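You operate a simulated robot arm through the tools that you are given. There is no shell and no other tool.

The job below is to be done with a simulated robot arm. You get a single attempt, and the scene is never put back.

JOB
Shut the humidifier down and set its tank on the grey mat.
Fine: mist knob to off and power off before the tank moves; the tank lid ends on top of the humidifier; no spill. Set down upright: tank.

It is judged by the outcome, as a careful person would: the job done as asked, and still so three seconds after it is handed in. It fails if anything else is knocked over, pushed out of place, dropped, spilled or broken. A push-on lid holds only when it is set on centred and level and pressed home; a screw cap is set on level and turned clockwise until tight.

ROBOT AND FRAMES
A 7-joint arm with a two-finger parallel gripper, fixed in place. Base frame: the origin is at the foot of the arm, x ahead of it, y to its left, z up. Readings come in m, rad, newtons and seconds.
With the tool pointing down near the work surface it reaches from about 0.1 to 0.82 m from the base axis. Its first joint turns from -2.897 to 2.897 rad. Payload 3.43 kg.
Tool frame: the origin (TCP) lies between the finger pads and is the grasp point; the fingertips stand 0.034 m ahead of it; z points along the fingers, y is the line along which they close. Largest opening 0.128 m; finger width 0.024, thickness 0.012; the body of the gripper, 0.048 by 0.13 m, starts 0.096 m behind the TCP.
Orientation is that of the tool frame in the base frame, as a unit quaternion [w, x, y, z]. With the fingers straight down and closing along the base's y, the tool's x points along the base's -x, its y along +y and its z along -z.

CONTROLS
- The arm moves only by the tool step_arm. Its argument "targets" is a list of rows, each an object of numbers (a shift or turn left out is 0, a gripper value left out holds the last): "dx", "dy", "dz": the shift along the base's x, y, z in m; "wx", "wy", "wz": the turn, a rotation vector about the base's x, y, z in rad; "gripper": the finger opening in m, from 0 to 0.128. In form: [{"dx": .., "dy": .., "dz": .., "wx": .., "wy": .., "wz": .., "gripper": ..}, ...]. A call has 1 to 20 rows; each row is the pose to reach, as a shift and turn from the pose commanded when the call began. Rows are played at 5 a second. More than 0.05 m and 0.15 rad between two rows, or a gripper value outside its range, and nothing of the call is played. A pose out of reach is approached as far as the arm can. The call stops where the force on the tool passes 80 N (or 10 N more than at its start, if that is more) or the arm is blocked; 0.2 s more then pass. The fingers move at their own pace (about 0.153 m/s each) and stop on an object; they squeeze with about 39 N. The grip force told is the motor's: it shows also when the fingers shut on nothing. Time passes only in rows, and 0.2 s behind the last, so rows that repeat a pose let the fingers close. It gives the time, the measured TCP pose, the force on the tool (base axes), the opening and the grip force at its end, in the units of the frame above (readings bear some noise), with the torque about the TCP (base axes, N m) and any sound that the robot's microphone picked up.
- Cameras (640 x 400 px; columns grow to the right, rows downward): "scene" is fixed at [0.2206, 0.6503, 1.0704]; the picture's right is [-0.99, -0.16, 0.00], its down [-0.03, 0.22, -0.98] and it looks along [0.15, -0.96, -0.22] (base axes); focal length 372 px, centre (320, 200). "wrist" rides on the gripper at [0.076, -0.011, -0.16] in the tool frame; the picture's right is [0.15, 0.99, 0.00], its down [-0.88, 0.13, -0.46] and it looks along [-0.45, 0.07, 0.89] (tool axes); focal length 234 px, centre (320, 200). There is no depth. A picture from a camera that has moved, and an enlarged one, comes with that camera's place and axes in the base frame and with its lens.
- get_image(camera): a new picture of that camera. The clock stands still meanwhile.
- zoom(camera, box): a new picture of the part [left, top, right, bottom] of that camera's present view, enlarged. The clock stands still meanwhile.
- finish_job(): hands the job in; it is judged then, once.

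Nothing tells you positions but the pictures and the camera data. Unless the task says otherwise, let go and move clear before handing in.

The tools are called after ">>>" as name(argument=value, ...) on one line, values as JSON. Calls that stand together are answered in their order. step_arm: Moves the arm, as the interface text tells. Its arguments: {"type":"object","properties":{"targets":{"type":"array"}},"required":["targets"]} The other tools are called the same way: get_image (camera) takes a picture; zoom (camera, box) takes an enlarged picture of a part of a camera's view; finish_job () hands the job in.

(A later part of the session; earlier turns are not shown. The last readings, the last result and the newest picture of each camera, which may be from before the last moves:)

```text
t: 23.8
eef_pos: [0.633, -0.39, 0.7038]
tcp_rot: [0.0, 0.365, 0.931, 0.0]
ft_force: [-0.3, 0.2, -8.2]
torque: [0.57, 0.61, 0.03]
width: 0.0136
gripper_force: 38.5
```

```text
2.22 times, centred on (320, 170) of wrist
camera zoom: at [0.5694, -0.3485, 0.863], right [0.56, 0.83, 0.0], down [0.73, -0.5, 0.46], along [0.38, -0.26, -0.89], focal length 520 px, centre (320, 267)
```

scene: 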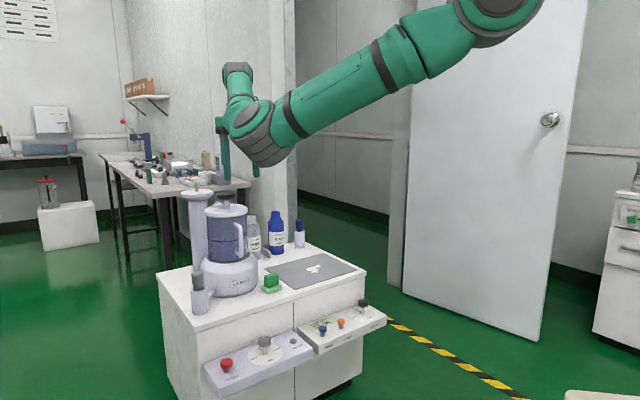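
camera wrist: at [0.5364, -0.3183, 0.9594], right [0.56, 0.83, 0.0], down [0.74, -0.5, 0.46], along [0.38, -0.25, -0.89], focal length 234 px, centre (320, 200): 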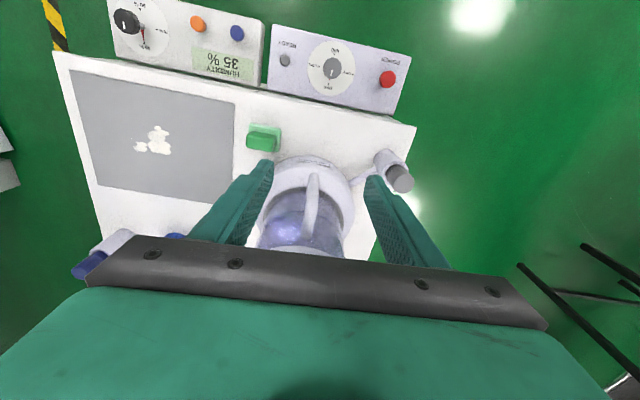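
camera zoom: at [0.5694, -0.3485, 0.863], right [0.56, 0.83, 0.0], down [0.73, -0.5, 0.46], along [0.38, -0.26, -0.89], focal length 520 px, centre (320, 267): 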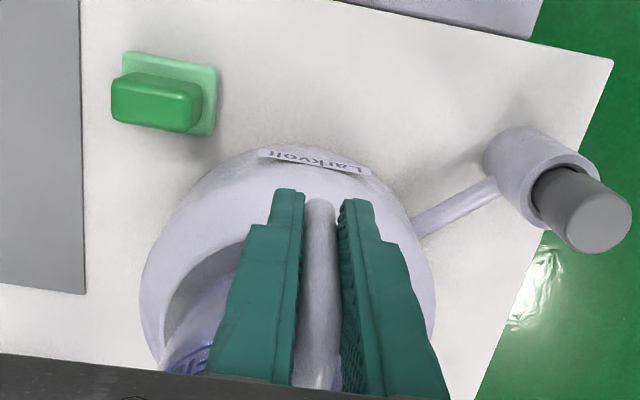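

>>> step_arm(targets=[{"dz": 0.005}, {"dz": 0.01}, {"dz": 0.015}, {"dz": 0.015}, {"dz": 0.015}])

>>> zoom(camera="scene", box=[180, 160, 300, 280])

>>> zoom(camera="scene", box=[200, 190, 260, 270])

```text
t: 25.0
eef_pos: [0.6311, -0.3907, 0.7178]
tcp_rot: [0.0, 0.365, 0.931, 0.0]
ft_force: [0.1, -0.3, -7.6]
torque: [0.57, 0.6, 0.0]
width: 0.0139
gripper_force: 39.0
```

```text
3.33 times, centred on (240, 220) of scene
camera zoom: at [0.2206, 0.6503, 1.0704], right [-0.99, -0.16, 0.0], down [-0.03, 0.22, -0.98], along [0.15, -0.96, -0.22], focal length 1239 px, centre (587, 133)
```

zoom: 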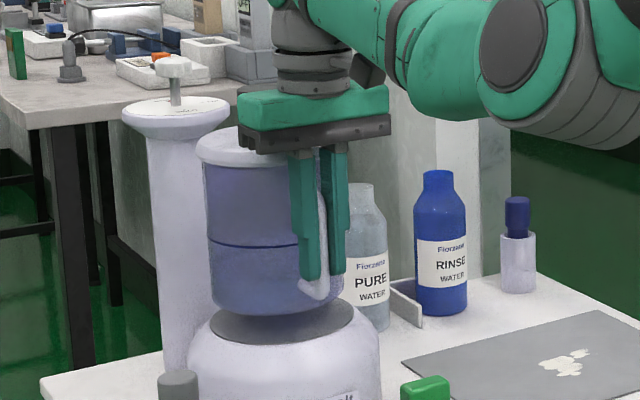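

```text
5.00 times, centred on (230, 230) of scene
camera zoom: at [0.2206, 0.6503, 1.0704], right [-0.99, -0.16, 0.0], down [-0.03, 0.22, -0.98], along [0.15, -0.96, -0.22], focal length 1859 px, centre (770, 50)
```

zoom: 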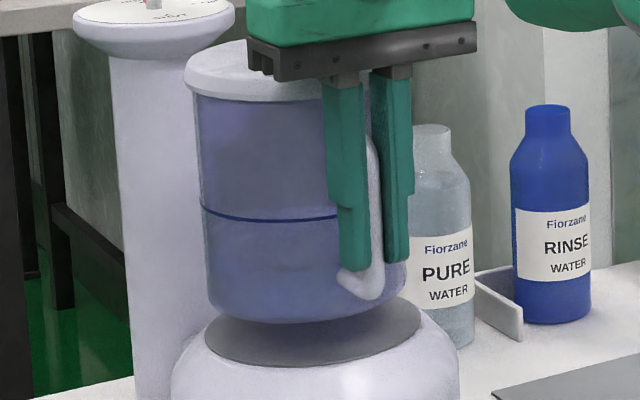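

The tank weighs about 0.8 kg and is clear of the base, with its top leaning about 3° away from the handle. I'll lift a bit more and tip the tool gently to level it.

>>> step_arm(targets=[{"dz": 0.01}, {"dz": 0.02}, {"dz": 0.03, "wx": -0.009, "wy": -0.009}, {"dz": 0.035, "wx": -0.018, "wy": -0.019}, {"dz": 0.035, "wx": -0.026, "wy": -0.028}, {"dz": 0.035, "wx": -0.034, "wy": -0.037}, {"dz": 0.035, "wx": -0.034, "wy": -0.037}])

>>> zoom(camera="scene", box=[200, 180, 260, 260])

>>> get_image(camera="wrist")

```text
t: 26.6
eef_pos: [0.6343, -0.3903, 0.7531]
tcp_rot: [0.023, 0.364, 0.931, -0.01]
ft_force: [0.5, -1.1, -9.1]
torque: [0.56, 0.6, 0.02]
width: 0.0138
gripper_force: 39.0
```

```text
5.00 times, centred on (230, 220) of scene
camera zoom: at [0.2206, 0.6503, 1.0704], right [-0.99, -0.16, 0.0], down [-0.03, 0.22, -0.98], along [0.15, -0.96, -0.22], focal length 1859 px, centre (770, 100)
```

zoom: 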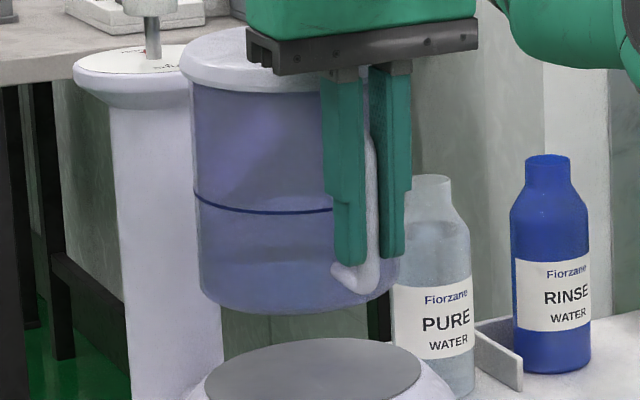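

```text
taken
camera wrist: at [0.5642, -0.3436, 0.9083], right [0.56, 0.83, -0.01], down [0.72, -0.49, 0.5], along [0.41, -0.29, -0.87], focal length 234 px, centre (320, 200)
```

wrist: 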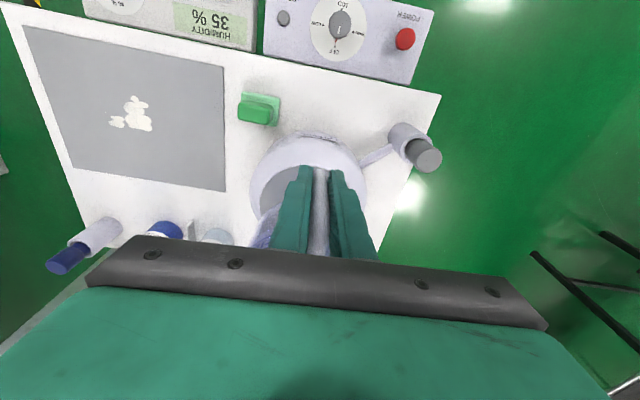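

The tank is level again. I'll carry it at a steady height to above the mat, whose centre is about (0.461, -0.645).

>>> step_arm(targets=[{"dx": -0.006, "dy": -0.004}, {"dx": -0.018, "dy": -0.013}, {"dx": -0.034, "dy": -0.025}, {"dx": -0.051, "dy": -0.037}, {"dx": -0.068, "dy": -0.05}, {"dx": -0.085, "dy": -0.062}, {"dx": -0.102, "dy": -0.074}, {"dx": -0.119, "dy": -0.087}, {"dx": -0.136, "dy": -0.099}, {"dx": -0.153, "dy": -0.111}, {"dx": -0.17, "dy": -0.124}, {"dx": -0.187, "dy": -0.136}, {"dx": -0.204, "dy": -0.149}, {"dx": -0.22, "dy": -0.16}, {"dx": -0.232, "dy": -0.169}, {"dx": -0.24, "dy": -0.175}, {"dx": -0.243, "dy": -0.177}, {"dx": -0.243, "dy": -0.177}, {"dx": -0.243, "dy": -0.177}])

>>> get_image(camera="scene")

>>> get_image(camera="wrist")

>>> zoom(camera="scene", box=[240, 160, 380, 300])

```text
t: 30.6
eef_pos: [0.3891, -0.5684, 0.7543]
tcp_rot: [0.024, 0.365, 0.931, -0.009]
ft_force: [0.0, 0.0, -8.5]
torque: [0.58, 0.6, -0.03]
width: 0.0136
gripper_force: 38.6
```

```text
taken
```

scene: 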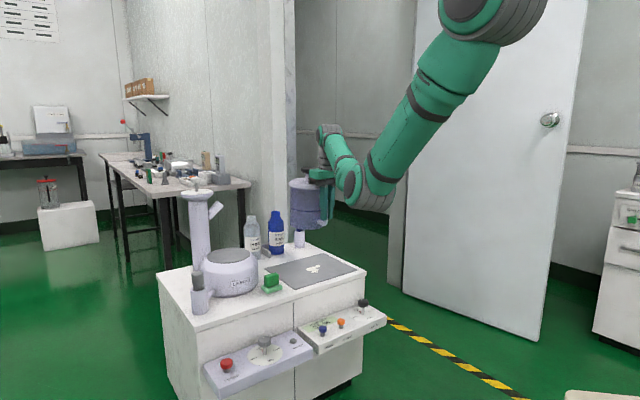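

```text
taken
camera wrist: at [0.3208, -0.5209, 0.9092], right [0.56, 0.83, -0.01], down [0.72, -0.49, 0.5], along [0.41, -0.29, -0.87], focal length 234 px, centre (320, 200)
```

wrist: 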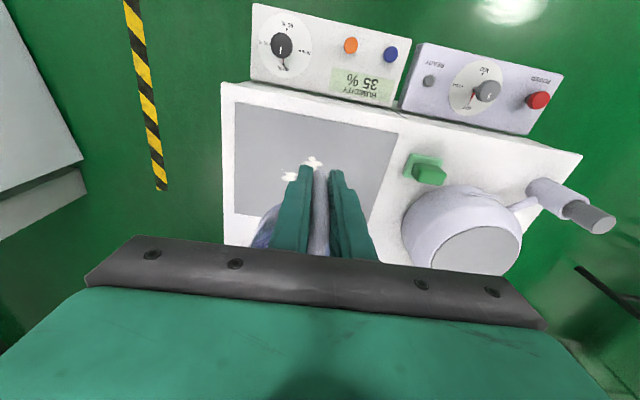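

```text
2.86 times, centred on (310, 230) of scene
camera zoom: at [0.2206, 0.6503, 1.0704], right [-0.99, -0.16, 0.0], down [-0.03, 0.22, -0.98], along [0.15, -0.96, -0.22], focal length 1062 px, centre (349, 114)
```

zoom: 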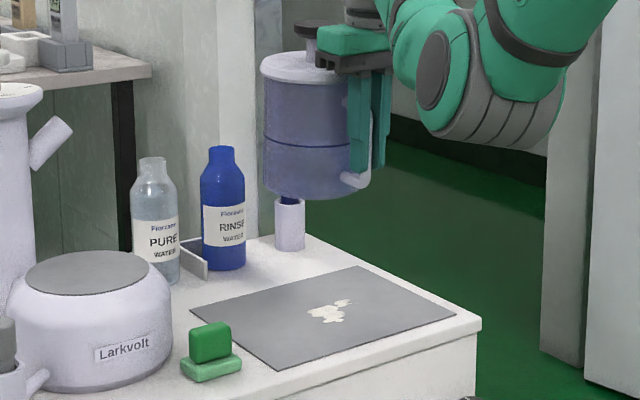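

>>> zoom(camera="scene", box=[260, 240, 360, 295])

>>> zoom(camera="wrist", box=[210, 80, 420, 260])

>>> zoom(camera="scene", box=[170, 180, 260, 300])

```text
6.40 times, centred on (310, 268) of scene
camera zoom: at [0.2206, 0.6503, 1.0704], right [-0.99, -0.16, 0.0], down [-0.03, 0.22, -0.98], along [0.15, -0.96, -0.22], focal length 2379 px, centre (384, -232)
```

zoom: 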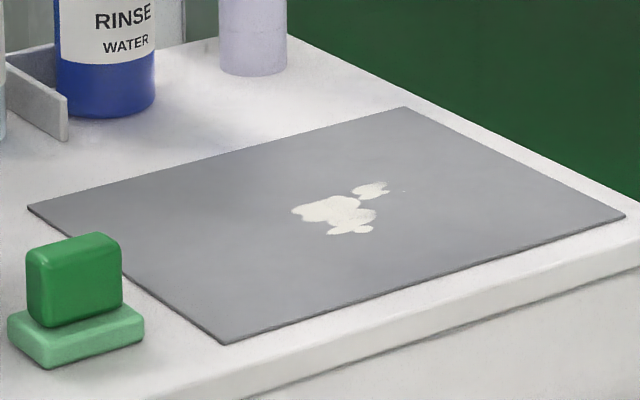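

```text
2.22 times, centred on (315, 170) of wrist
camera zoom: at [0.3208, -0.5209, 0.9092], right [0.56, 0.83, -0.01], down [0.72, -0.49, 0.5], along [0.41, -0.29, -0.87], focal length 520 px, centre (331, 267)
```

zoom: 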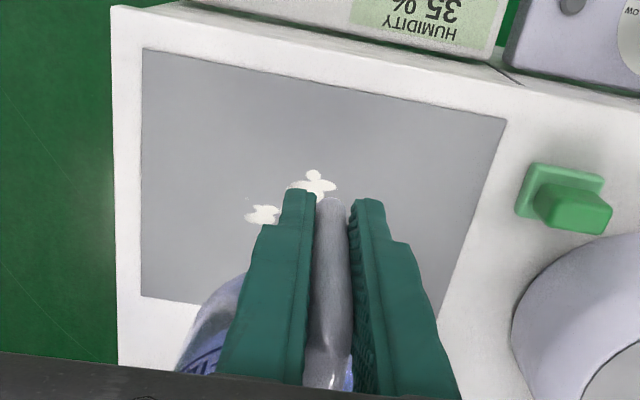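

```text
3.33 times, centred on (215, 240) of scene
camera zoom: at [0.2206, 0.6503, 1.0704], right [-0.99, -0.16, 0.0], down [-0.03, 0.22, -0.98], along [0.15, -0.96, -0.22], focal length 1239 px, centre (670, 67)
```

zoom: 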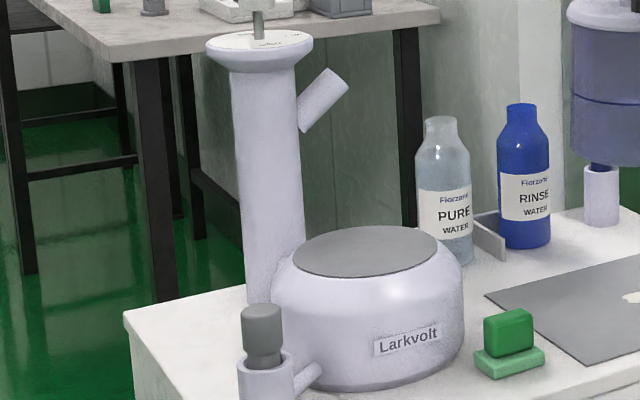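

>>> zoom(camera="scene", box=[275, 165, 345, 235])

```text
5.71 times, centred on (310, 200) of scene
camera zoom: at [0.2206, 0.6503, 1.0704], right [-0.99, -0.16, 0.0], down [-0.03, 0.22, -0.98], along [0.15, -0.96, -0.22], focal length 2124 px, centre (377, 200)
```

zoom: 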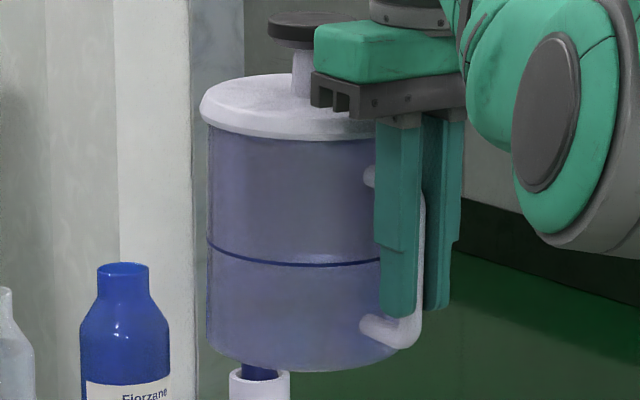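

>>> zoom(camera="scene", box=[290, 180, 322, 200])

>>> zoom(camera="scene", box=[290, 214, 322, 234])

>>> zoom(camera="wrist", box=[275, 155, 375, 255])

```text
16.00 times, centred on (306, 190) of scene
camera zoom: at [0.2206, 0.6503, 1.0704], right [-0.99, -0.16, 0.0], down [-0.03, 0.22, -0.98], along [0.15, -0.96, -0.22], focal length 5947 px, centre (544, 360)
```

zoom: 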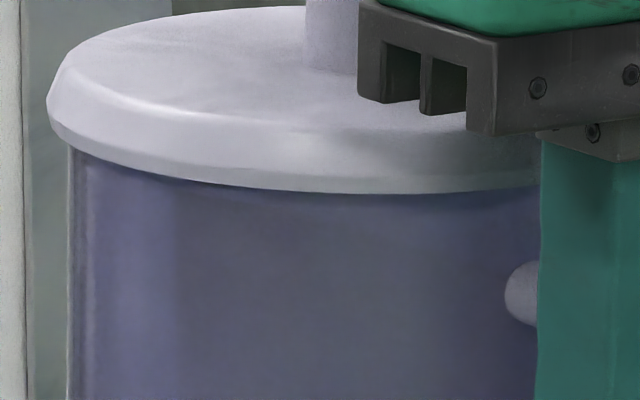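

```text
16.00 times, centred on (306, 224) of scene
camera zoom: at [0.2206, 0.6503, 1.0704], right [-0.99, -0.16, 0.0], down [-0.03, 0.22, -0.98], along [0.15, -0.96, -0.22], focal length 5947 px, centre (544, -184)
```

zoom: 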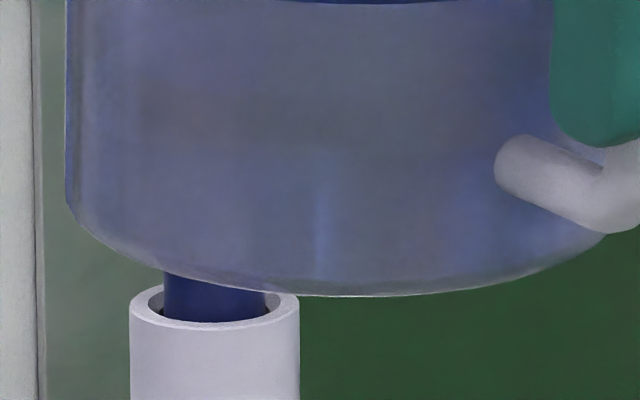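

```text
4.00 times, centred on (325, 205) of wrist
camera zoom: at [0.3208, -0.5209, 0.9092], right [0.56, 0.83, -0.01], down [0.72, -0.49, 0.5], along [0.41, -0.29, -0.87], focal length 937 px, centre (300, 180)
```

zoom: 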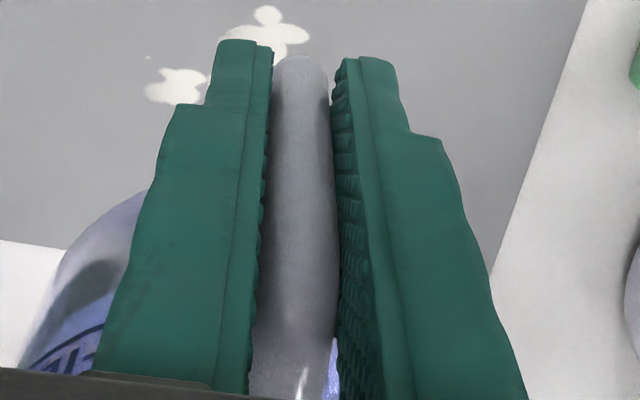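

Close up, the tank now leans about 2° toward the handle, so I corrected too far. I'll take back most of that tilt and re-measure before lowering.

>>> step_arm(targets=[{"wx": 0.01, "wy": 0.011}, {"wx": 0.021, "wy": 0.022}, {"wx": 0.021, "wy": 0.022}, {"wx": 0.021, "wy": 0.022}])

>>> zoom(camera="scene", box=[290, 180, 322, 200])

>>> zoom(camera="scene", box=[290, 214, 322, 234])

```text
t: 31.6
eef_pos: [0.389, -0.5688, 0.7534]
tcp_rot: [0.009, 0.366, 0.931, -0.002]
ft_force: [-0.3, -0.5, -7.6]
torque: [0.58, 0.58, 0.02]
width: 0.0136
gripper_force: 38.5
```

```text
16.00 times, centred on (306, 190) of scene
camera zoom: at [0.2206, 0.6503, 1.0704], right [-0.99, -0.16, 0.0], down [-0.03, 0.22, -0.98], along [0.15, -0.96, -0.22], focal length 5947 px, centre (544, 360)
```

zoom: 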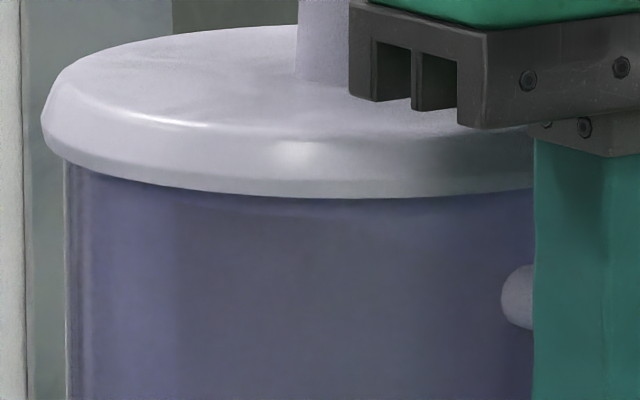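

```text
16.00 times, centred on (306, 224) of scene
camera zoom: at [0.2206, 0.6503, 1.0704], right [-0.99, -0.16, 0.0], down [-0.03, 0.22, -0.98], along [0.15, -0.96, -0.22], focal length 5947 px, centre (544, -184)
```

zoom: 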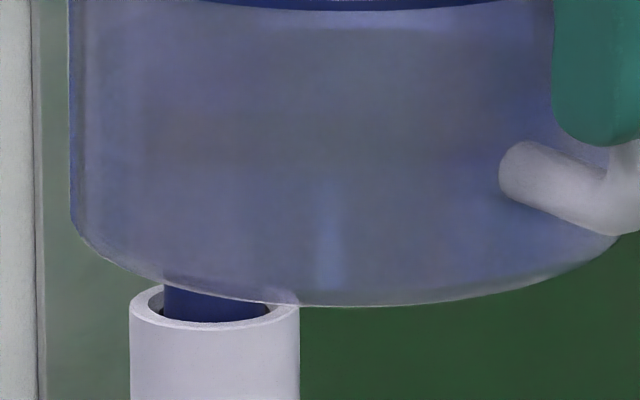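

The tank now hangs level to within the measurement. I'll lower it most of the way to the mat.

>>> step_arm(targets=[{"dz": -0.01}, {"dz": -0.025}, {"dz": -0.045}, {"dz": -0.065}, {"dz": -0.085}, {"dz": -0.105}, {"dz": -0.12}, {"dz": -0.132}, {"dz": -0.138}, {"dz": -0.14}, {"dz": -0.14}])

>>> zoom(camera="scene", box=[250, 190, 370, 300])

>>> zoom(camera="wrist", box=[180, 40, 440, 260])

```text
t: 34.0
eef_pos: [0.3899, -0.5679, 0.6141]
tcp_rot: [0.009, 0.365, 0.931, -0.003]
ft_force: [-0.1, -0.4, -8.6]
torque: [0.55, 0.61, -0.02]
width: 0.0137
gripper_force: 39.1
```

```text
3.64 times, centred on (310, 245) of scene
camera zoom: at [0.2206, 0.6503, 1.0704], right [-0.99, -0.16, 0.0], down [-0.03, 0.22, -0.98], along [0.15, -0.96, -0.22], focal length 1352 px, centre (356, 36)
```

zoom: 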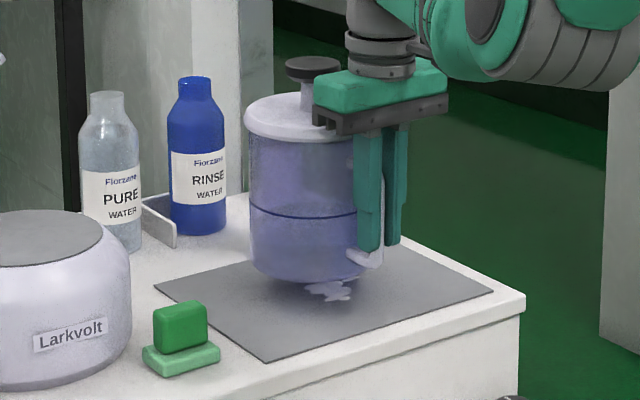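

```text
1.82 times, centred on (310, 150) of wrist
camera zoom: at [0.3252, -0.524, 0.7717], right [0.56, 0.83, 0.0], down [0.73, -0.5, 0.47], along [0.39, -0.27, -0.88], focal length 426 px, centre (338, 291)
```

zoom: 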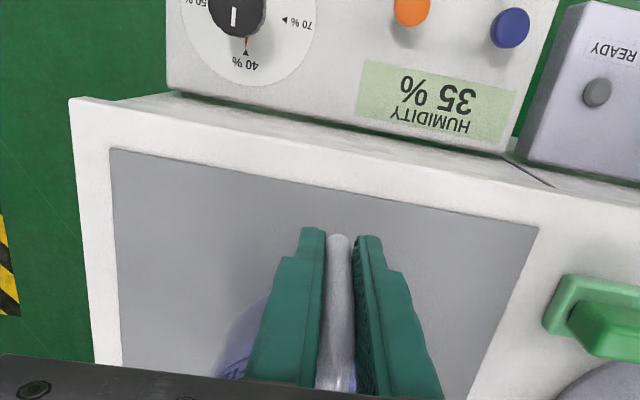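

>>> step_arm(targets=[{"dz": -0.006}, {"dz": -0.012}, {"dz": -0.018}, {"dz": -0.023}, {"dz": -0.023}])

>>> zoom(camera="scene", box=[260, 220, 350, 300])

```text
t: 35.2
eef_pos: [0.3909, -0.5675, 0.5922]
tcp_rot: [0.009, 0.365, 0.931, -0.003]
ft_force: [0.5, -0.4, -8.8]
torque: [0.55, 0.55, 0.0]
width: 0.0138
gripper_force: 38.9
```

```text
5.00 times, centred on (305, 260) of scene
camera zoom: at [0.2206, 0.6503, 1.0704], right [-0.99, -0.16, 0.0], down [-0.03, 0.22, -0.98], along [0.15, -0.96, -0.22], focal length 1859 px, centre (395, -100)
```

zoom: 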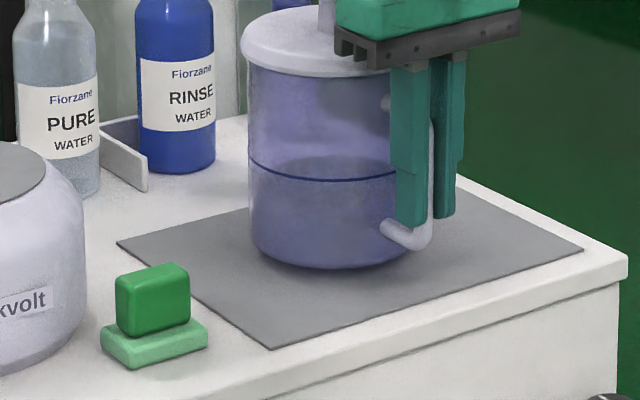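

>>> step_arm(targets=[{"dz": -0.002}, {"dz": -0.004}, {"dz": -0.006}, {"dz": -0.006}])

```text
t: 36.2
eef_pos: [0.3904, -0.5684, 0.5846]
tcp_rot: [0.009, 0.365, 0.931, -0.003]
ft_force: [-1.7, 2.8, 3.1]
torque: [0.37, 0.27, 0.03]
width: 0.0138
gripper_force: 38.7
```

The tank has touched the mat on the handle side first. I'll take out the last bit of tool tilt so the base sits flat before letting go.

>>> step_arm(targets=[{"dz": 0.0003, "wx": 0.003, "wy": 0.0035}, {"dz": 0.0006, "wx": 0.006, "wy": 0.007}, {"dz": 0.001, "wx": 0.01, "wy": 0.011}, {"dz": 0.001, "wx": 0.01, "wy": 0.011}])

>>> zoom(camera="scene", box=[260, 220, 350, 300])

```text
t: 37.2
eef_pos: [0.3901, -0.5674, 0.5863]
tcp_rot: [0.003, 0.364, 0.931, -0.001]
ft_force: [3.7, -2.0, 2.4]
torque: [-0.74, -0.91, 0.1]
width: 0.0138
gripper_force: 39.0
```

```text
5.00 times, centred on (305, 260) of scene
camera zoom: at [0.2206, 0.6503, 1.0704], right [-0.99, -0.16, 0.0], down [-0.03, 0.22, -0.98], along [0.15, -0.96, -0.22], focal length 1859 px, centre (395, -100)
```

zoom: 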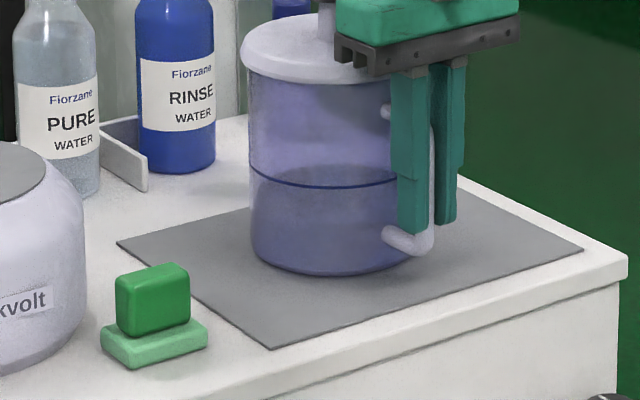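

>>> step_arm(targets=[{"wx": -0.002, "wy": -0.002}, {"wx": -0.004, "wy": -0.0045}, {"wx": -0.004, "wy": -0.0045}])

```text
t: 38.0
eef_pos: [0.389, -0.5668, 0.5861]
tcp_rot: [0.005, 0.364, 0.931, -0.002]
ft_force: [-3.2, 1.1, 10.8]
torque: [-0.08, 0.03, -0.07]
width: 0.0135
gripper_force: 39.1
```

Torque at the grip is near zero, so the tank sits flat. I'll ease off the downward push slightly, then open the fingers.

>>> step_arm(targets=[{"dz": 0.0005}, {"dz": 0.0007}, {"dz": 0.0007, "gripper": 0.03}, {"dz": 0.0007, "gripper": 0.05}, {"dz": 0.0007, "gripper": 0.05}])

>>> zoom(camera="scene", box=[260, 210, 350, 290])

>>> zoom(camera="wrist", box=[230, 80, 410, 260])

```text
t: 39.2
eef_pos: [0.3901, -0.568, 0.5867]
tcp_rot: [0.004, 0.365, 0.931, -0.002]
ft_force: [0.8, 0.0, -0.5]
torque: [0.0, 0.0, 0.0]
width: 0.0498
gripper_force: 0.1
```

```text
5.00 times, centred on (305, 250) of scene
camera zoom: at [0.2206, 0.6503, 1.0704], right [-0.99, -0.16, 0.0], down [-0.03, 0.22, -0.98], along [0.15, -0.96, -0.22], focal length 1859 px, centre (395, -50)
```

zoom: 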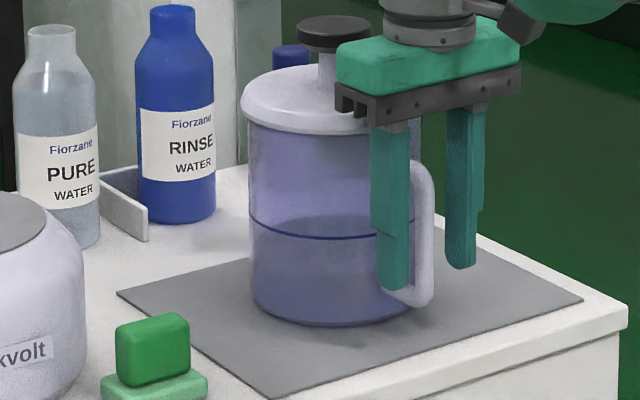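

```text
2.22 times, centred on (320, 170) of wrist
camera zoom: at [0.3255, -0.5246, 0.745], right [0.56, 0.83, 0.0], down [0.73, -0.5, 0.47], along [0.38, -0.26, -0.89], focal length 520 px, centre (320, 267)
```

zoom: 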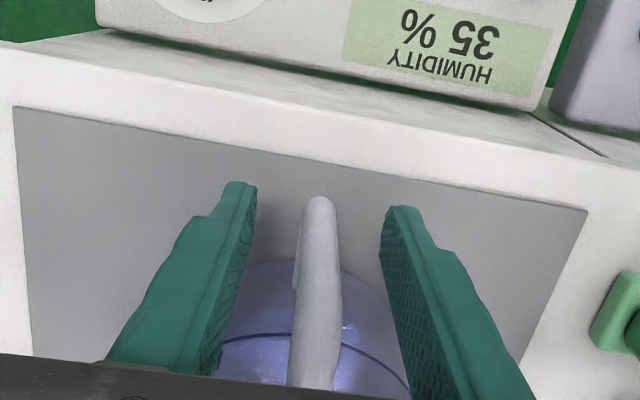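

The tank stands upright on the mat and is released. I'll rise clear, square the tool up again, and look down at the lid knob.

>>> step_arm(targets=[{"dz": 0.02}, {"dz": 0.05}, {"dz": 0.09}, {"dz": 0.13}, {"dz": 0.17}, {"dz": 0.21}, {"dz": 0.25}, {"dz": 0.28, "wx": 0.007, "wy": 0.0085}, {"dz": 0.28, "wx": 0.007, "wy": 0.0085}])

>>> get_image(camera="wrist")

>>> zoom(camera="scene", box=[170, 190, 350, 310])

```text
t: 41.2
eef_pos: [0.3898, -0.5688, 0.8678]
tcp_rot: [0.0, 0.365, 0.931, 0.001]
ft_force: [0.5, 0.1, 0.1]
torque: [0.03, 0.02, 0.0]
width: 0.05
gripper_force: 0.1
```

```text
taken
camera wrist: at [0.3274, -0.5266, 1.0267], right [0.56, 0.83, 0.0], down [0.73, -0.5, 0.46], along [0.38, -0.26, -0.89], focal length 234 px, centre (320, 200)
```

wrist: 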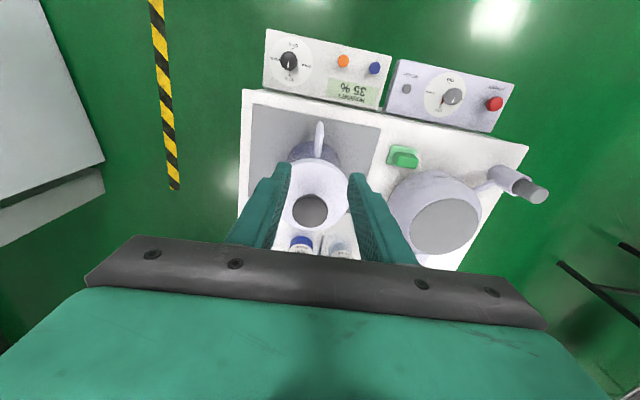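

```text
3.33 times, centred on (260, 250) of scene
camera zoom: at [0.2206, 0.6503, 1.0704], right [-0.99, -0.16, 0.0], down [-0.03, 0.22, -0.98], along [0.15, -0.96, -0.22], focal length 1239 px, centre (520, 33)
```

zoom: 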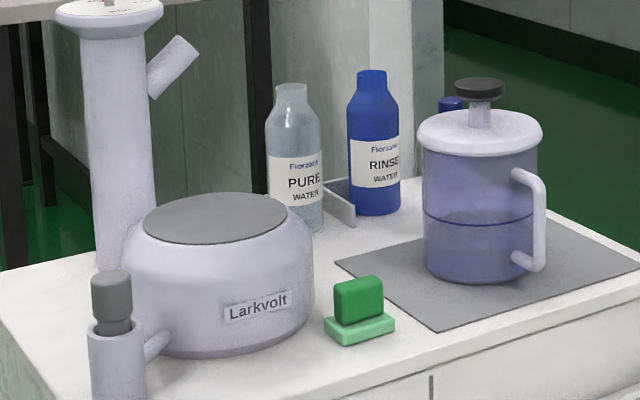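

>>> zoom(camera="wrist", box=[230, 110, 400, 265])

>>> zoom(camera="wrist", box=[360, 140, 560, 280])

>>> zoom(camera="scene", box=[290, 205, 340, 240])

```text
2.58 times, centred on (315, 188) of wrist
camera zoom: at [0.3274, -0.5266, 1.0267], right [0.56, 0.83, 0.0], down [0.73, -0.5, 0.46], along [0.38, -0.26, -0.89], focal length 604 px, centre (333, 232)
```

zoom: 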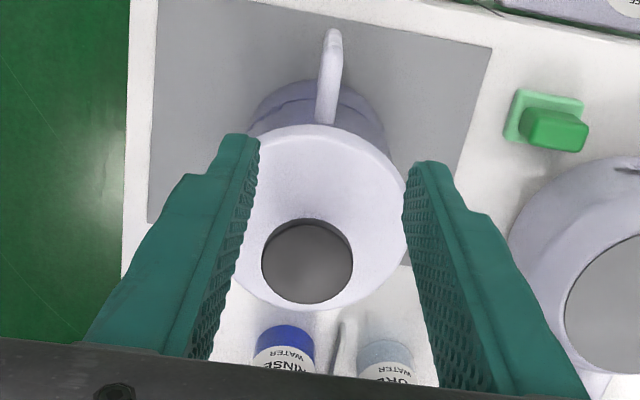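

```text
2.86 times, centred on (460, 210) of wrist
camera zoom: at [0.3274, -0.5266, 1.0267], right [0.56, 0.83, 0.0], down [0.73, -0.5, 0.46], along [0.38, -0.26, -0.89], focal length 669 px, centre (-80, 171)
```

zoom: 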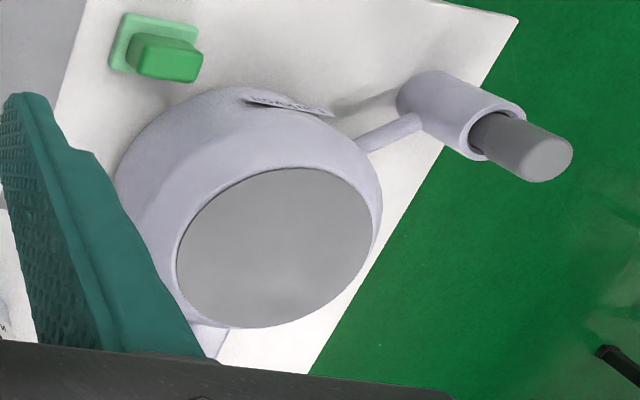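

```text
11.43 times, centred on (315, 222) of scene
camera zoom: at [0.2206, 0.6503, 1.0704], right [-0.99, -0.16, 0.0], down [-0.03, 0.22, -0.98], along [0.15, -0.96, -0.22], focal length 4248 px, centre (377, -57)
```

zoom: 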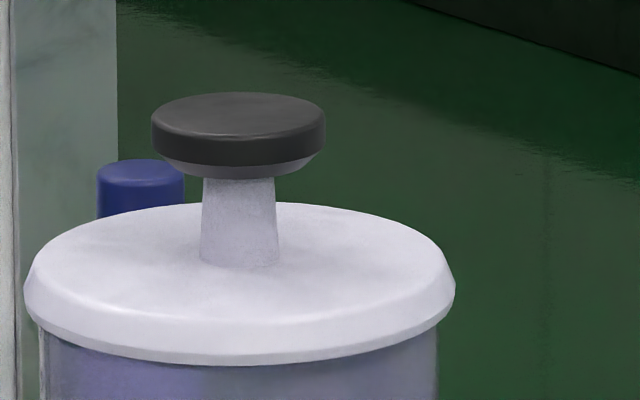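

The tank's lid knob is at about (0.467, -0.641), top at z ≈ 0.716. The humidifier's top dish is centred near (0.703, -0.465) at z ≈ 0.612, which is far out. I'll test empty-handed whether the tool can reach it pointing straight down before picking up the lid.

>>> step_arm(targets=[{"dx": 0.035, "dy": 0.012}, {"dx": 0.075, "dy": 0.025}, {"dx": 0.115, "dy": 0.038}, {"dx": 0.155, "dy": 0.051}, {"dx": 0.195, "dy": 0.065}, {"dx": 0.235, "dy": 0.078}, {"dx": 0.275, "dy": 0.091}, {"dx": 0.313, "dy": 0.104}, {"dx": 0.313, "dy": 0.104, "dz": -0.04}, {"dx": 0.313, "dy": 0.104, "dz": -0.08}, {"dx": 0.313, "dy": 0.104, "dz": -0.12}, {"dx": 0.313, "dy": 0.104, "dz": -0.15}, {"dx": 0.313, "dy": 0.104, "dz": -0.15}, {"dx": 0.313, "dy": 0.104, "dz": -0.15}])

>>> get_image(camera="wrist")

>>> get_image(camera="scene")

```text
t: 44.2
eef_pos: [0.6912, -0.4569, 0.7226]
tcp_rot: [0.0, 0.365, 0.931, 0.001]
ft_force: [-1.1, 0.1, 0.3]
torque: [0.02, 0.01, 0.03]
width: 0.0499
gripper_force: 0.0
out of reach, approached as far as the arm can: row 11, 12, 13, 14
```

```text
taken
camera wrist: at [0.629, -0.4156, 0.8811], right [0.56, 0.83, 0.0], down [0.73, -0.5, 0.46], along [0.38, -0.26, -0.89], focal length 234 px, centre (320, 200)
```

wrist: 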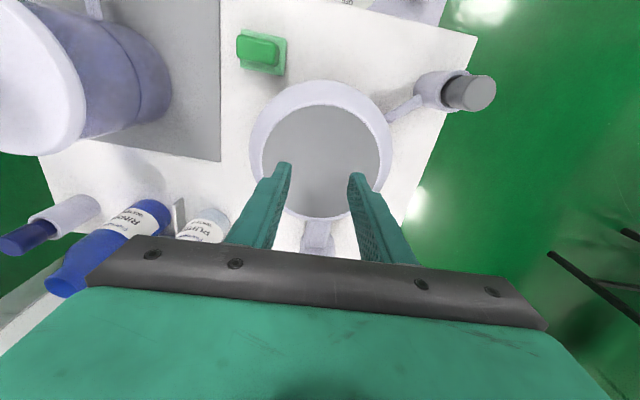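

```text
taken
```

scene: 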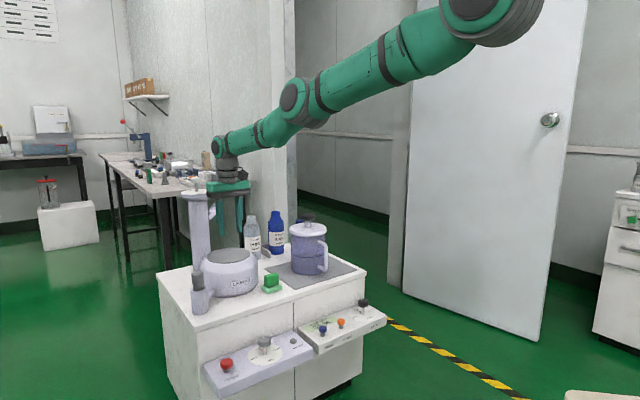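

Pointing straight down, the arm stops about 2 cm short of the dish. A tool tilted outward in the plane of the finger pads can still hold the round knob with the lid level, so I'll test about 12.6° of tilt here, empty.

>>> step_arm(targets=[{"dz": 0.02, "wx": -0.05, "wy": -0.054}, {"dz": 0.02, "wx": -0.1, "wy": -0.108}, {"dz": 0.02, "wx": -0.15, "wy": -0.161}, {"dz": 0.02, "wx": -0.15, "wy": -0.161}, {"dz": 0.0, "wx": -0.15, "wy": -0.161}, {"dz": -0.025, "wx": -0.15, "wy": -0.161}, {"dz": -0.025, "wx": -0.15, "wy": -0.161}])

>>> get_image(camera="wrist")

>>> get_image(camera="scene")

```text
t: 45.8
eef_pos: [0.6922, -0.4578, 0.6963]
tcp_rot: [0.102, 0.363, 0.925, -0.041]
ft_force: [-0.8, 0.6, 0.2]
torque: [0.01, 0.0, -0.03]
width: 0.0501
gripper_force: 0.1
```

```text
taken
camera wrist: at [0.6063, -0.3932, 0.835], right [0.57, 0.82, -0.03], down [0.65, -0.42, 0.64], along [0.51, -0.38, -0.77], focal length 234 px, centre (320, 200)
```

wrist: 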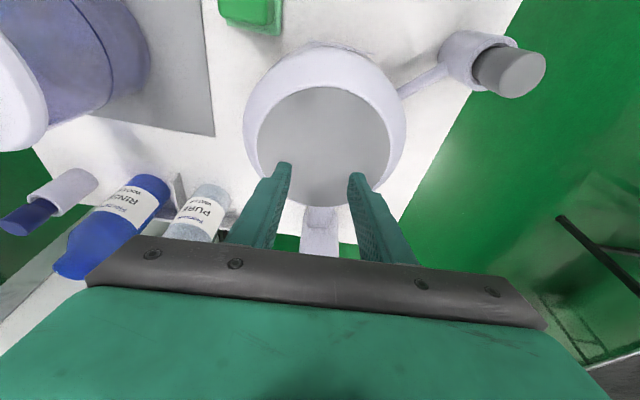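

```text
taken
```

scene: 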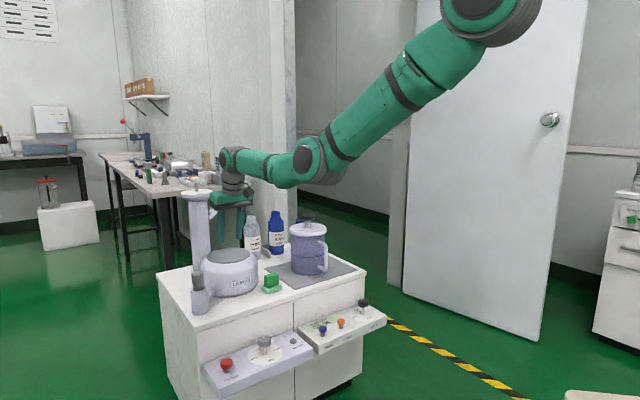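

>>> step_arm(targets=[{"dx": 0.011, "dy": -0.007}, {"dx": 0.011, "dy": -0.007, "dz": -0.012}, {"dx": 0.011, "dy": -0.007, "dz": -0.022}, {"dx": 0.011, "dy": -0.007, "dz": -0.022}])

>>> zoom(camera="wrist", box=[220, 40, 430, 260])

>>> zoom(camera="scene", box=[170, 180, 290, 300])

```text
t: 46.8
eef_pos: [0.7029, -0.4649, 0.6739]
tcp_rot: [0.102, 0.363, 0.925, -0.041]
ft_force: [-0.1, 1.0, 0.5]
torque: [-0.01, 0.01, -0.03]
width: 0.0501
gripper_force: 0.0
```

```text
1.82 times, centred on (325, 150) of wrist
camera zoom: at [0.6157, -0.4005, 0.8131], right [0.57, 0.82, -0.03], down [0.65, -0.42, 0.64], along [0.51, -0.38, -0.77], focal length 426 px, centre (311, 291)
```

zoom: 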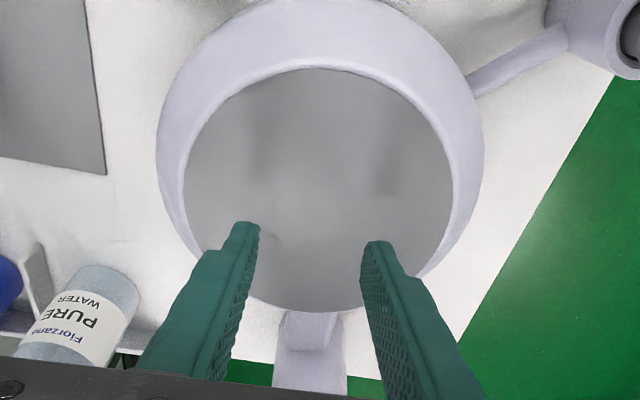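

```text
3.33 times, centred on (230, 240) of scene
camera zoom: at [0.2206, 0.6503, 1.0704], right [-0.99, -0.16, 0.0], down [-0.03, 0.22, -0.98], along [0.15, -0.96, -0.22], focal length 1239 px, centre (620, 67)
```

zoom: 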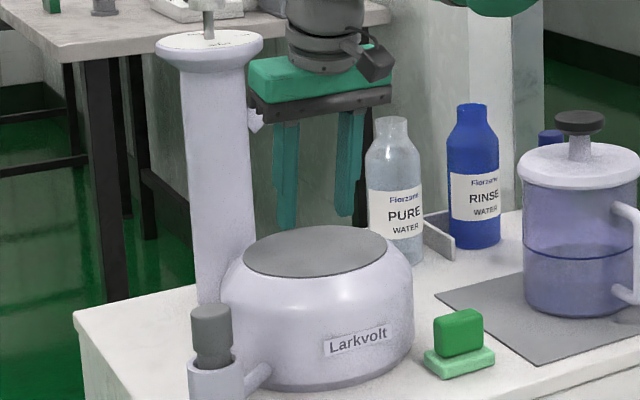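

With the 12.6° tilt the arm reaches over the dish, which I now place at (0.706, -0.466), z ≈ 0.611. I'll keep this exact tilt, return above the tank and line up on the lid knob.

>>> step_arm(targets=[{"dz": 0.045}, {"dz": 0.09}, {"dz": 0.135}, {"dz": 0.165}, {"dx": -0.035, "dy": -0.026, "dz": 0.165}, {"dx": -0.073, "dy": -0.054, "dz": 0.165}, {"dx": -0.111, "dy": -0.082, "dz": 0.165}, {"dx": -0.149, "dy": -0.11, "dz": 0.165}, {"dx": -0.187, "dy": -0.138, "dz": 0.165}, {"dx": -0.22, "dy": -0.16, "dz": 0.165}, {"dx": -0.243, "dy": -0.169, "dz": 0.165, "gripper": 0.09}, {"dx": -0.243, "dy": -0.169, "dz": 0.165, "gripper": 0.09}])

>>> get_image(camera="wrist")

>>> zoom(camera="wrist", box=[220, 80, 420, 260])

>>> zoom(camera="scene", box=[260, 160, 360, 290])

```text
t: 49.4
eef_pos: [0.4598, -0.6317, 0.8379]
tcp_rot: [0.103, 0.363, 0.925, -0.04]
ft_force: [-0.6, 0.4, 0.2]
torque: [-0.01, 0.03, 0.0]
width: 0.09
gripper_force: 0.1
```

```text
taken
camera wrist: at [0.3733, -0.5668, 0.9768], right [0.57, 0.82, -0.03], down [0.65, -0.42, 0.64], along [0.51, -0.38, -0.77], focal length 234 px, centre (320, 200)
```

wrist: 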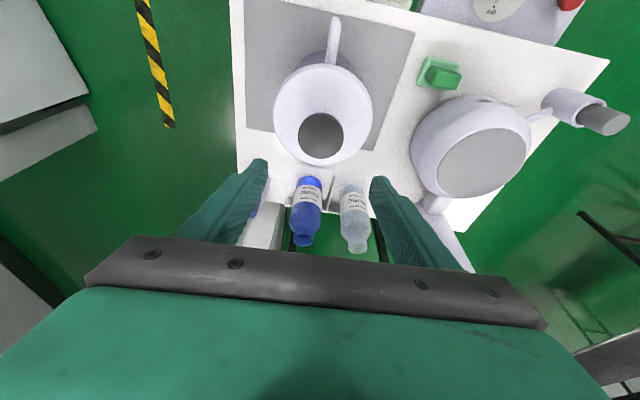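

```text
2.22 times, centred on (320, 170) of wrist
camera zoom: at [0.3733, -0.5668, 0.9768], right [0.57, 0.82, -0.03], down [0.65, -0.42, 0.64], along [0.51, -0.38, -0.77], focal length 520 px, centre (320, 267)
```

zoom: 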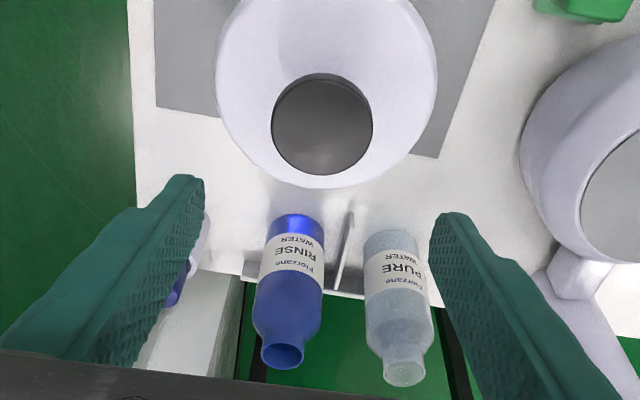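

```text
3.08 times, centred on (310, 225) of scene
camera zoom: at [0.2206, 0.6503, 1.0704], right [-0.99, -0.16, 0.0], down [-0.03, 0.22, -0.98], along [0.15, -0.96, -0.22], focal length 1144 px, centre (351, 123)
```

zoom: 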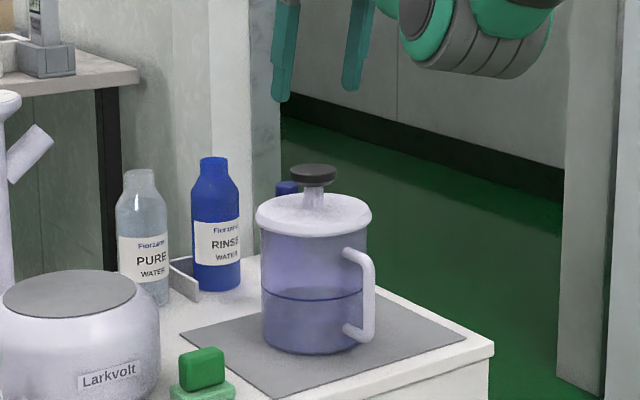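

>>> step_arm(targets=[{"dx": 0.003, "dy": -0.0037, "dz": -0.03}, {"dx": 0.006, "dy": -0.0074, "dz": -0.065}, {"dx": 0.006, "dy": -0.0074, "dz": -0.09}, {"dx": 0.006, "dy": -0.0074, "dz": -0.09}])

>>> zoom(camera="wrist", box=[220, 80, 420, 260])

>>> zoom(camera="scene", box=[270, 180, 350, 250])

```text
t: 50.4
eef_pos: [0.4652, -0.6378, 0.7485]
tcp_rot: [0.102, 0.362, 0.926, -0.04]
ft_force: [0.4, -0.6, 0.3]
torque: [-0.02, -0.04, 0.01]
width: 0.0903
gripper_force: 0.1
```

```text
2.22 times, centred on (320, 170) of wrist
camera zoom: at [0.379, -0.5741, 0.8864], right [0.57, 0.82, -0.03], down [0.65, -0.42, 0.64], along [0.51, -0.38, -0.77], focal length 520 px, centre (320, 267)
```

zoom: 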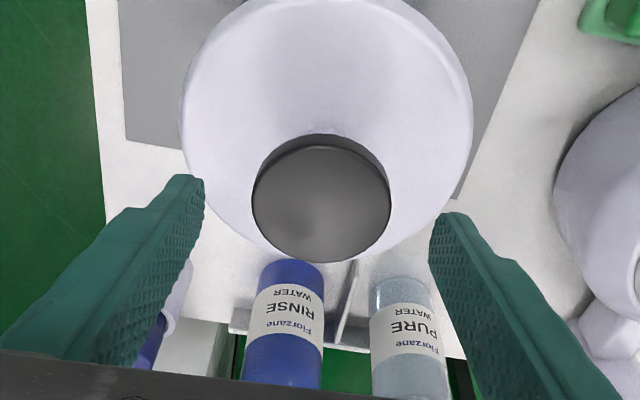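

```text
5.71 times, centred on (310, 215) of scene
camera zoom: at [0.2206, 0.6503, 1.0704], right [-0.99, -0.16, 0.0], down [-0.03, 0.22, -0.98], along [0.15, -0.96, -0.22], focal length 2124 px, centre (377, 114)
```

zoom: 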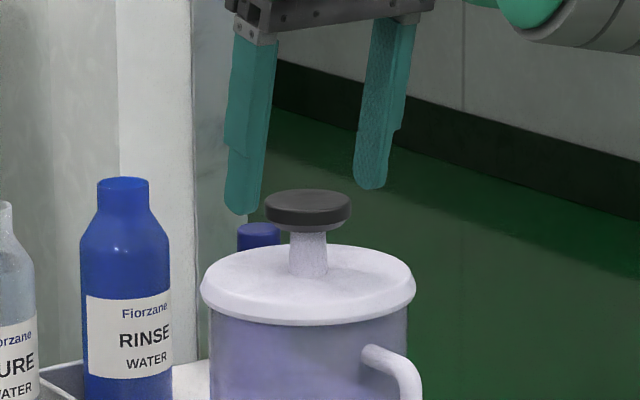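

The knob is centred between the fingers. I'll drop around it and close gently on the disc.

>>> step_arm(targets=[{"dz": -0.015}, {"dz": -0.028}, {"dz": -0.0355}, {"dz": -0.0355}])

>>> zoom(camera="scene", box=[280, 195, 340, 240])

>>> zoom(camera="wrist", box=[220, 80, 420, 260])

```text
t: 51.4
eef_pos: [0.4659, -0.6417, 0.7126]
tcp_rot: [0.102, 0.363, 0.925, -0.041]
ft_force: [-0.8, -1.6, -0.4]
torque: [0.04, -0.04, 0.01]
width: 0.0902
gripper_force: 0.3
```

```text
8.89 times, centred on (310, 218) of scene
camera zoom: at [0.2206, 0.6503, 1.0704], right [-0.99, -0.16, 0.0], down [-0.03, 0.22, -0.98], along [0.15, -0.96, -0.22], focal length 3304 px, centre (409, 44)
```

zoom: 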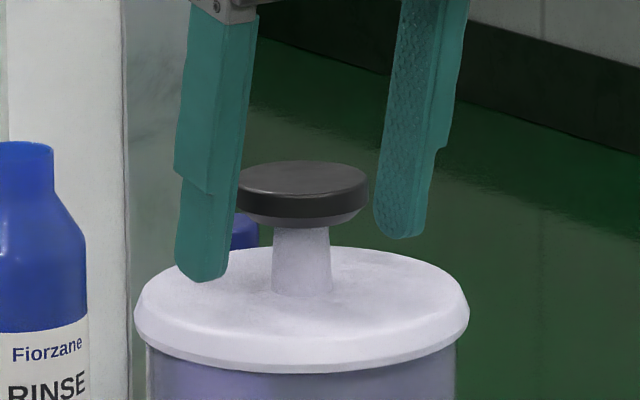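

```text
2.22 times, centred on (320, 170) of wrist
camera zoom: at [0.3788, -0.5767, 0.8518], right [0.57, 0.82, -0.03], down [0.65, -0.42, 0.64], along [0.51, -0.38, -0.77], focal length 520 px, centre (320, 267)
```

zoom: 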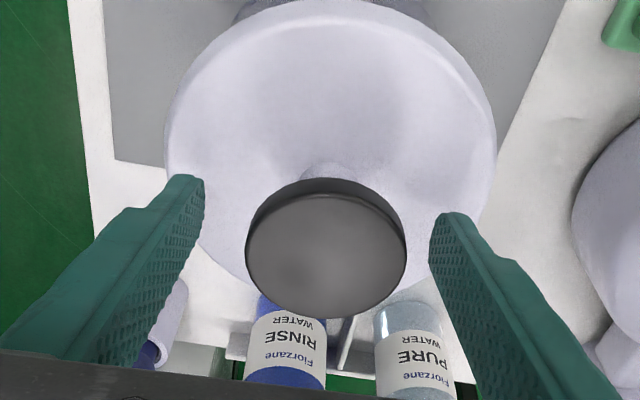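

>>> step_arm(targets=[{"dx": 0.0015, "dy": 0.0018}, {"dx": 0.0015, "dy": 0.0018, "gripper": 0.07}, {"dx": 0.0015, "dy": 0.0018, "gripper": 0.07}])

>>> zoom(camera="wrist", box=[220, 80, 420, 260])

```text
t: 52.2
eef_pos: [0.4662, -0.6394, 0.7141]
tcp_rot: [0.102, 0.362, 0.926, -0.039]
ft_force: [0.2, 0.4, -0.4]
torque: [0.01, -0.02, -0.01]
width: 0.07
gripper_force: 0.0
```

```text
2.22 times, centred on (320, 170) of wrist
camera zoom: at [0.3799, -0.5748, 0.8527], right [0.57, 0.82, -0.03], down [0.65, -0.42, 0.64], along [0.51, -0.38, -0.77], focal length 520 px, centre (320, 267)
```

zoom: 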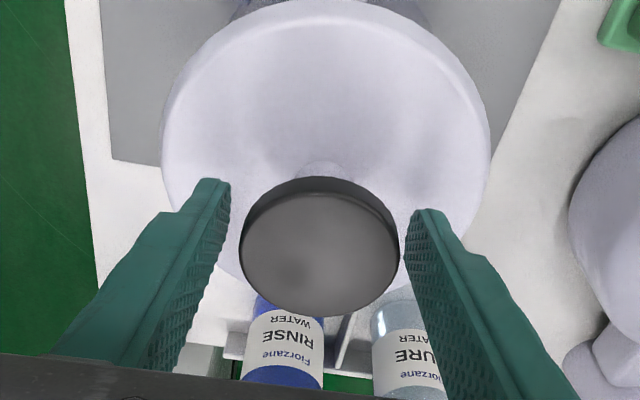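

>>> step_arm(targets=[{"gripper": 0.04}, {"gripper": 0.04}, {"gripper": 0.04}, {"gripper": 0.04}])

>>> zoom(camera="wrist", box=[220, 80, 420, 260])

>>> zoom(camera="scene", box=[270, 190, 350, 290])

```text
t: 53.2
eef_pos: [0.4664, -0.6399, 0.7153]
tcp_rot: [0.102, 0.363, 0.925, -0.04]
ft_force: [0.6, 0.0, -0.3]
torque: [0.01, -0.02, -0.03]
width: 0.0545
gripper_force: 38.6
```

```text
2.22 times, centred on (320, 170) of wrist
camera zoom: at [0.3802, -0.5747, 0.8527], right [0.57, 0.82, -0.03], down [0.65, -0.42, 0.64], along [0.51, -0.38, -0.77], focal length 520 px, centre (320, 267)
```

zoom: 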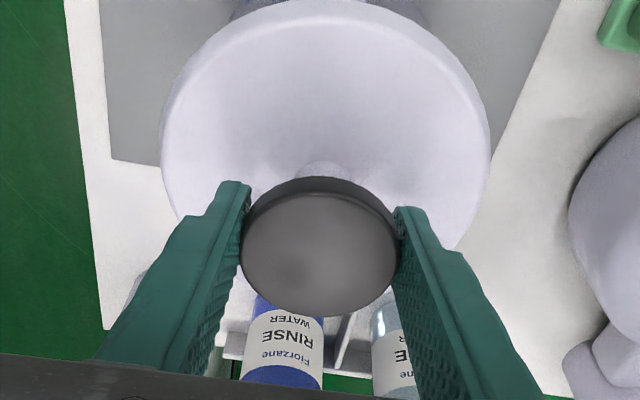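

```text
4.00 times, centred on (310, 240) of scene
camera zoom: at [0.2206, 0.6503, 1.0704], right [-0.99, -0.16, 0.0], down [-0.03, 0.22, -0.98], along [0.15, -0.96, -0.22], focal length 1487 px, centre (360, 40)
```

zoom: 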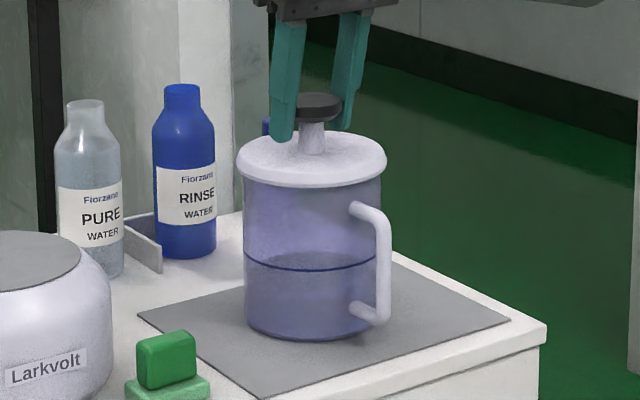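

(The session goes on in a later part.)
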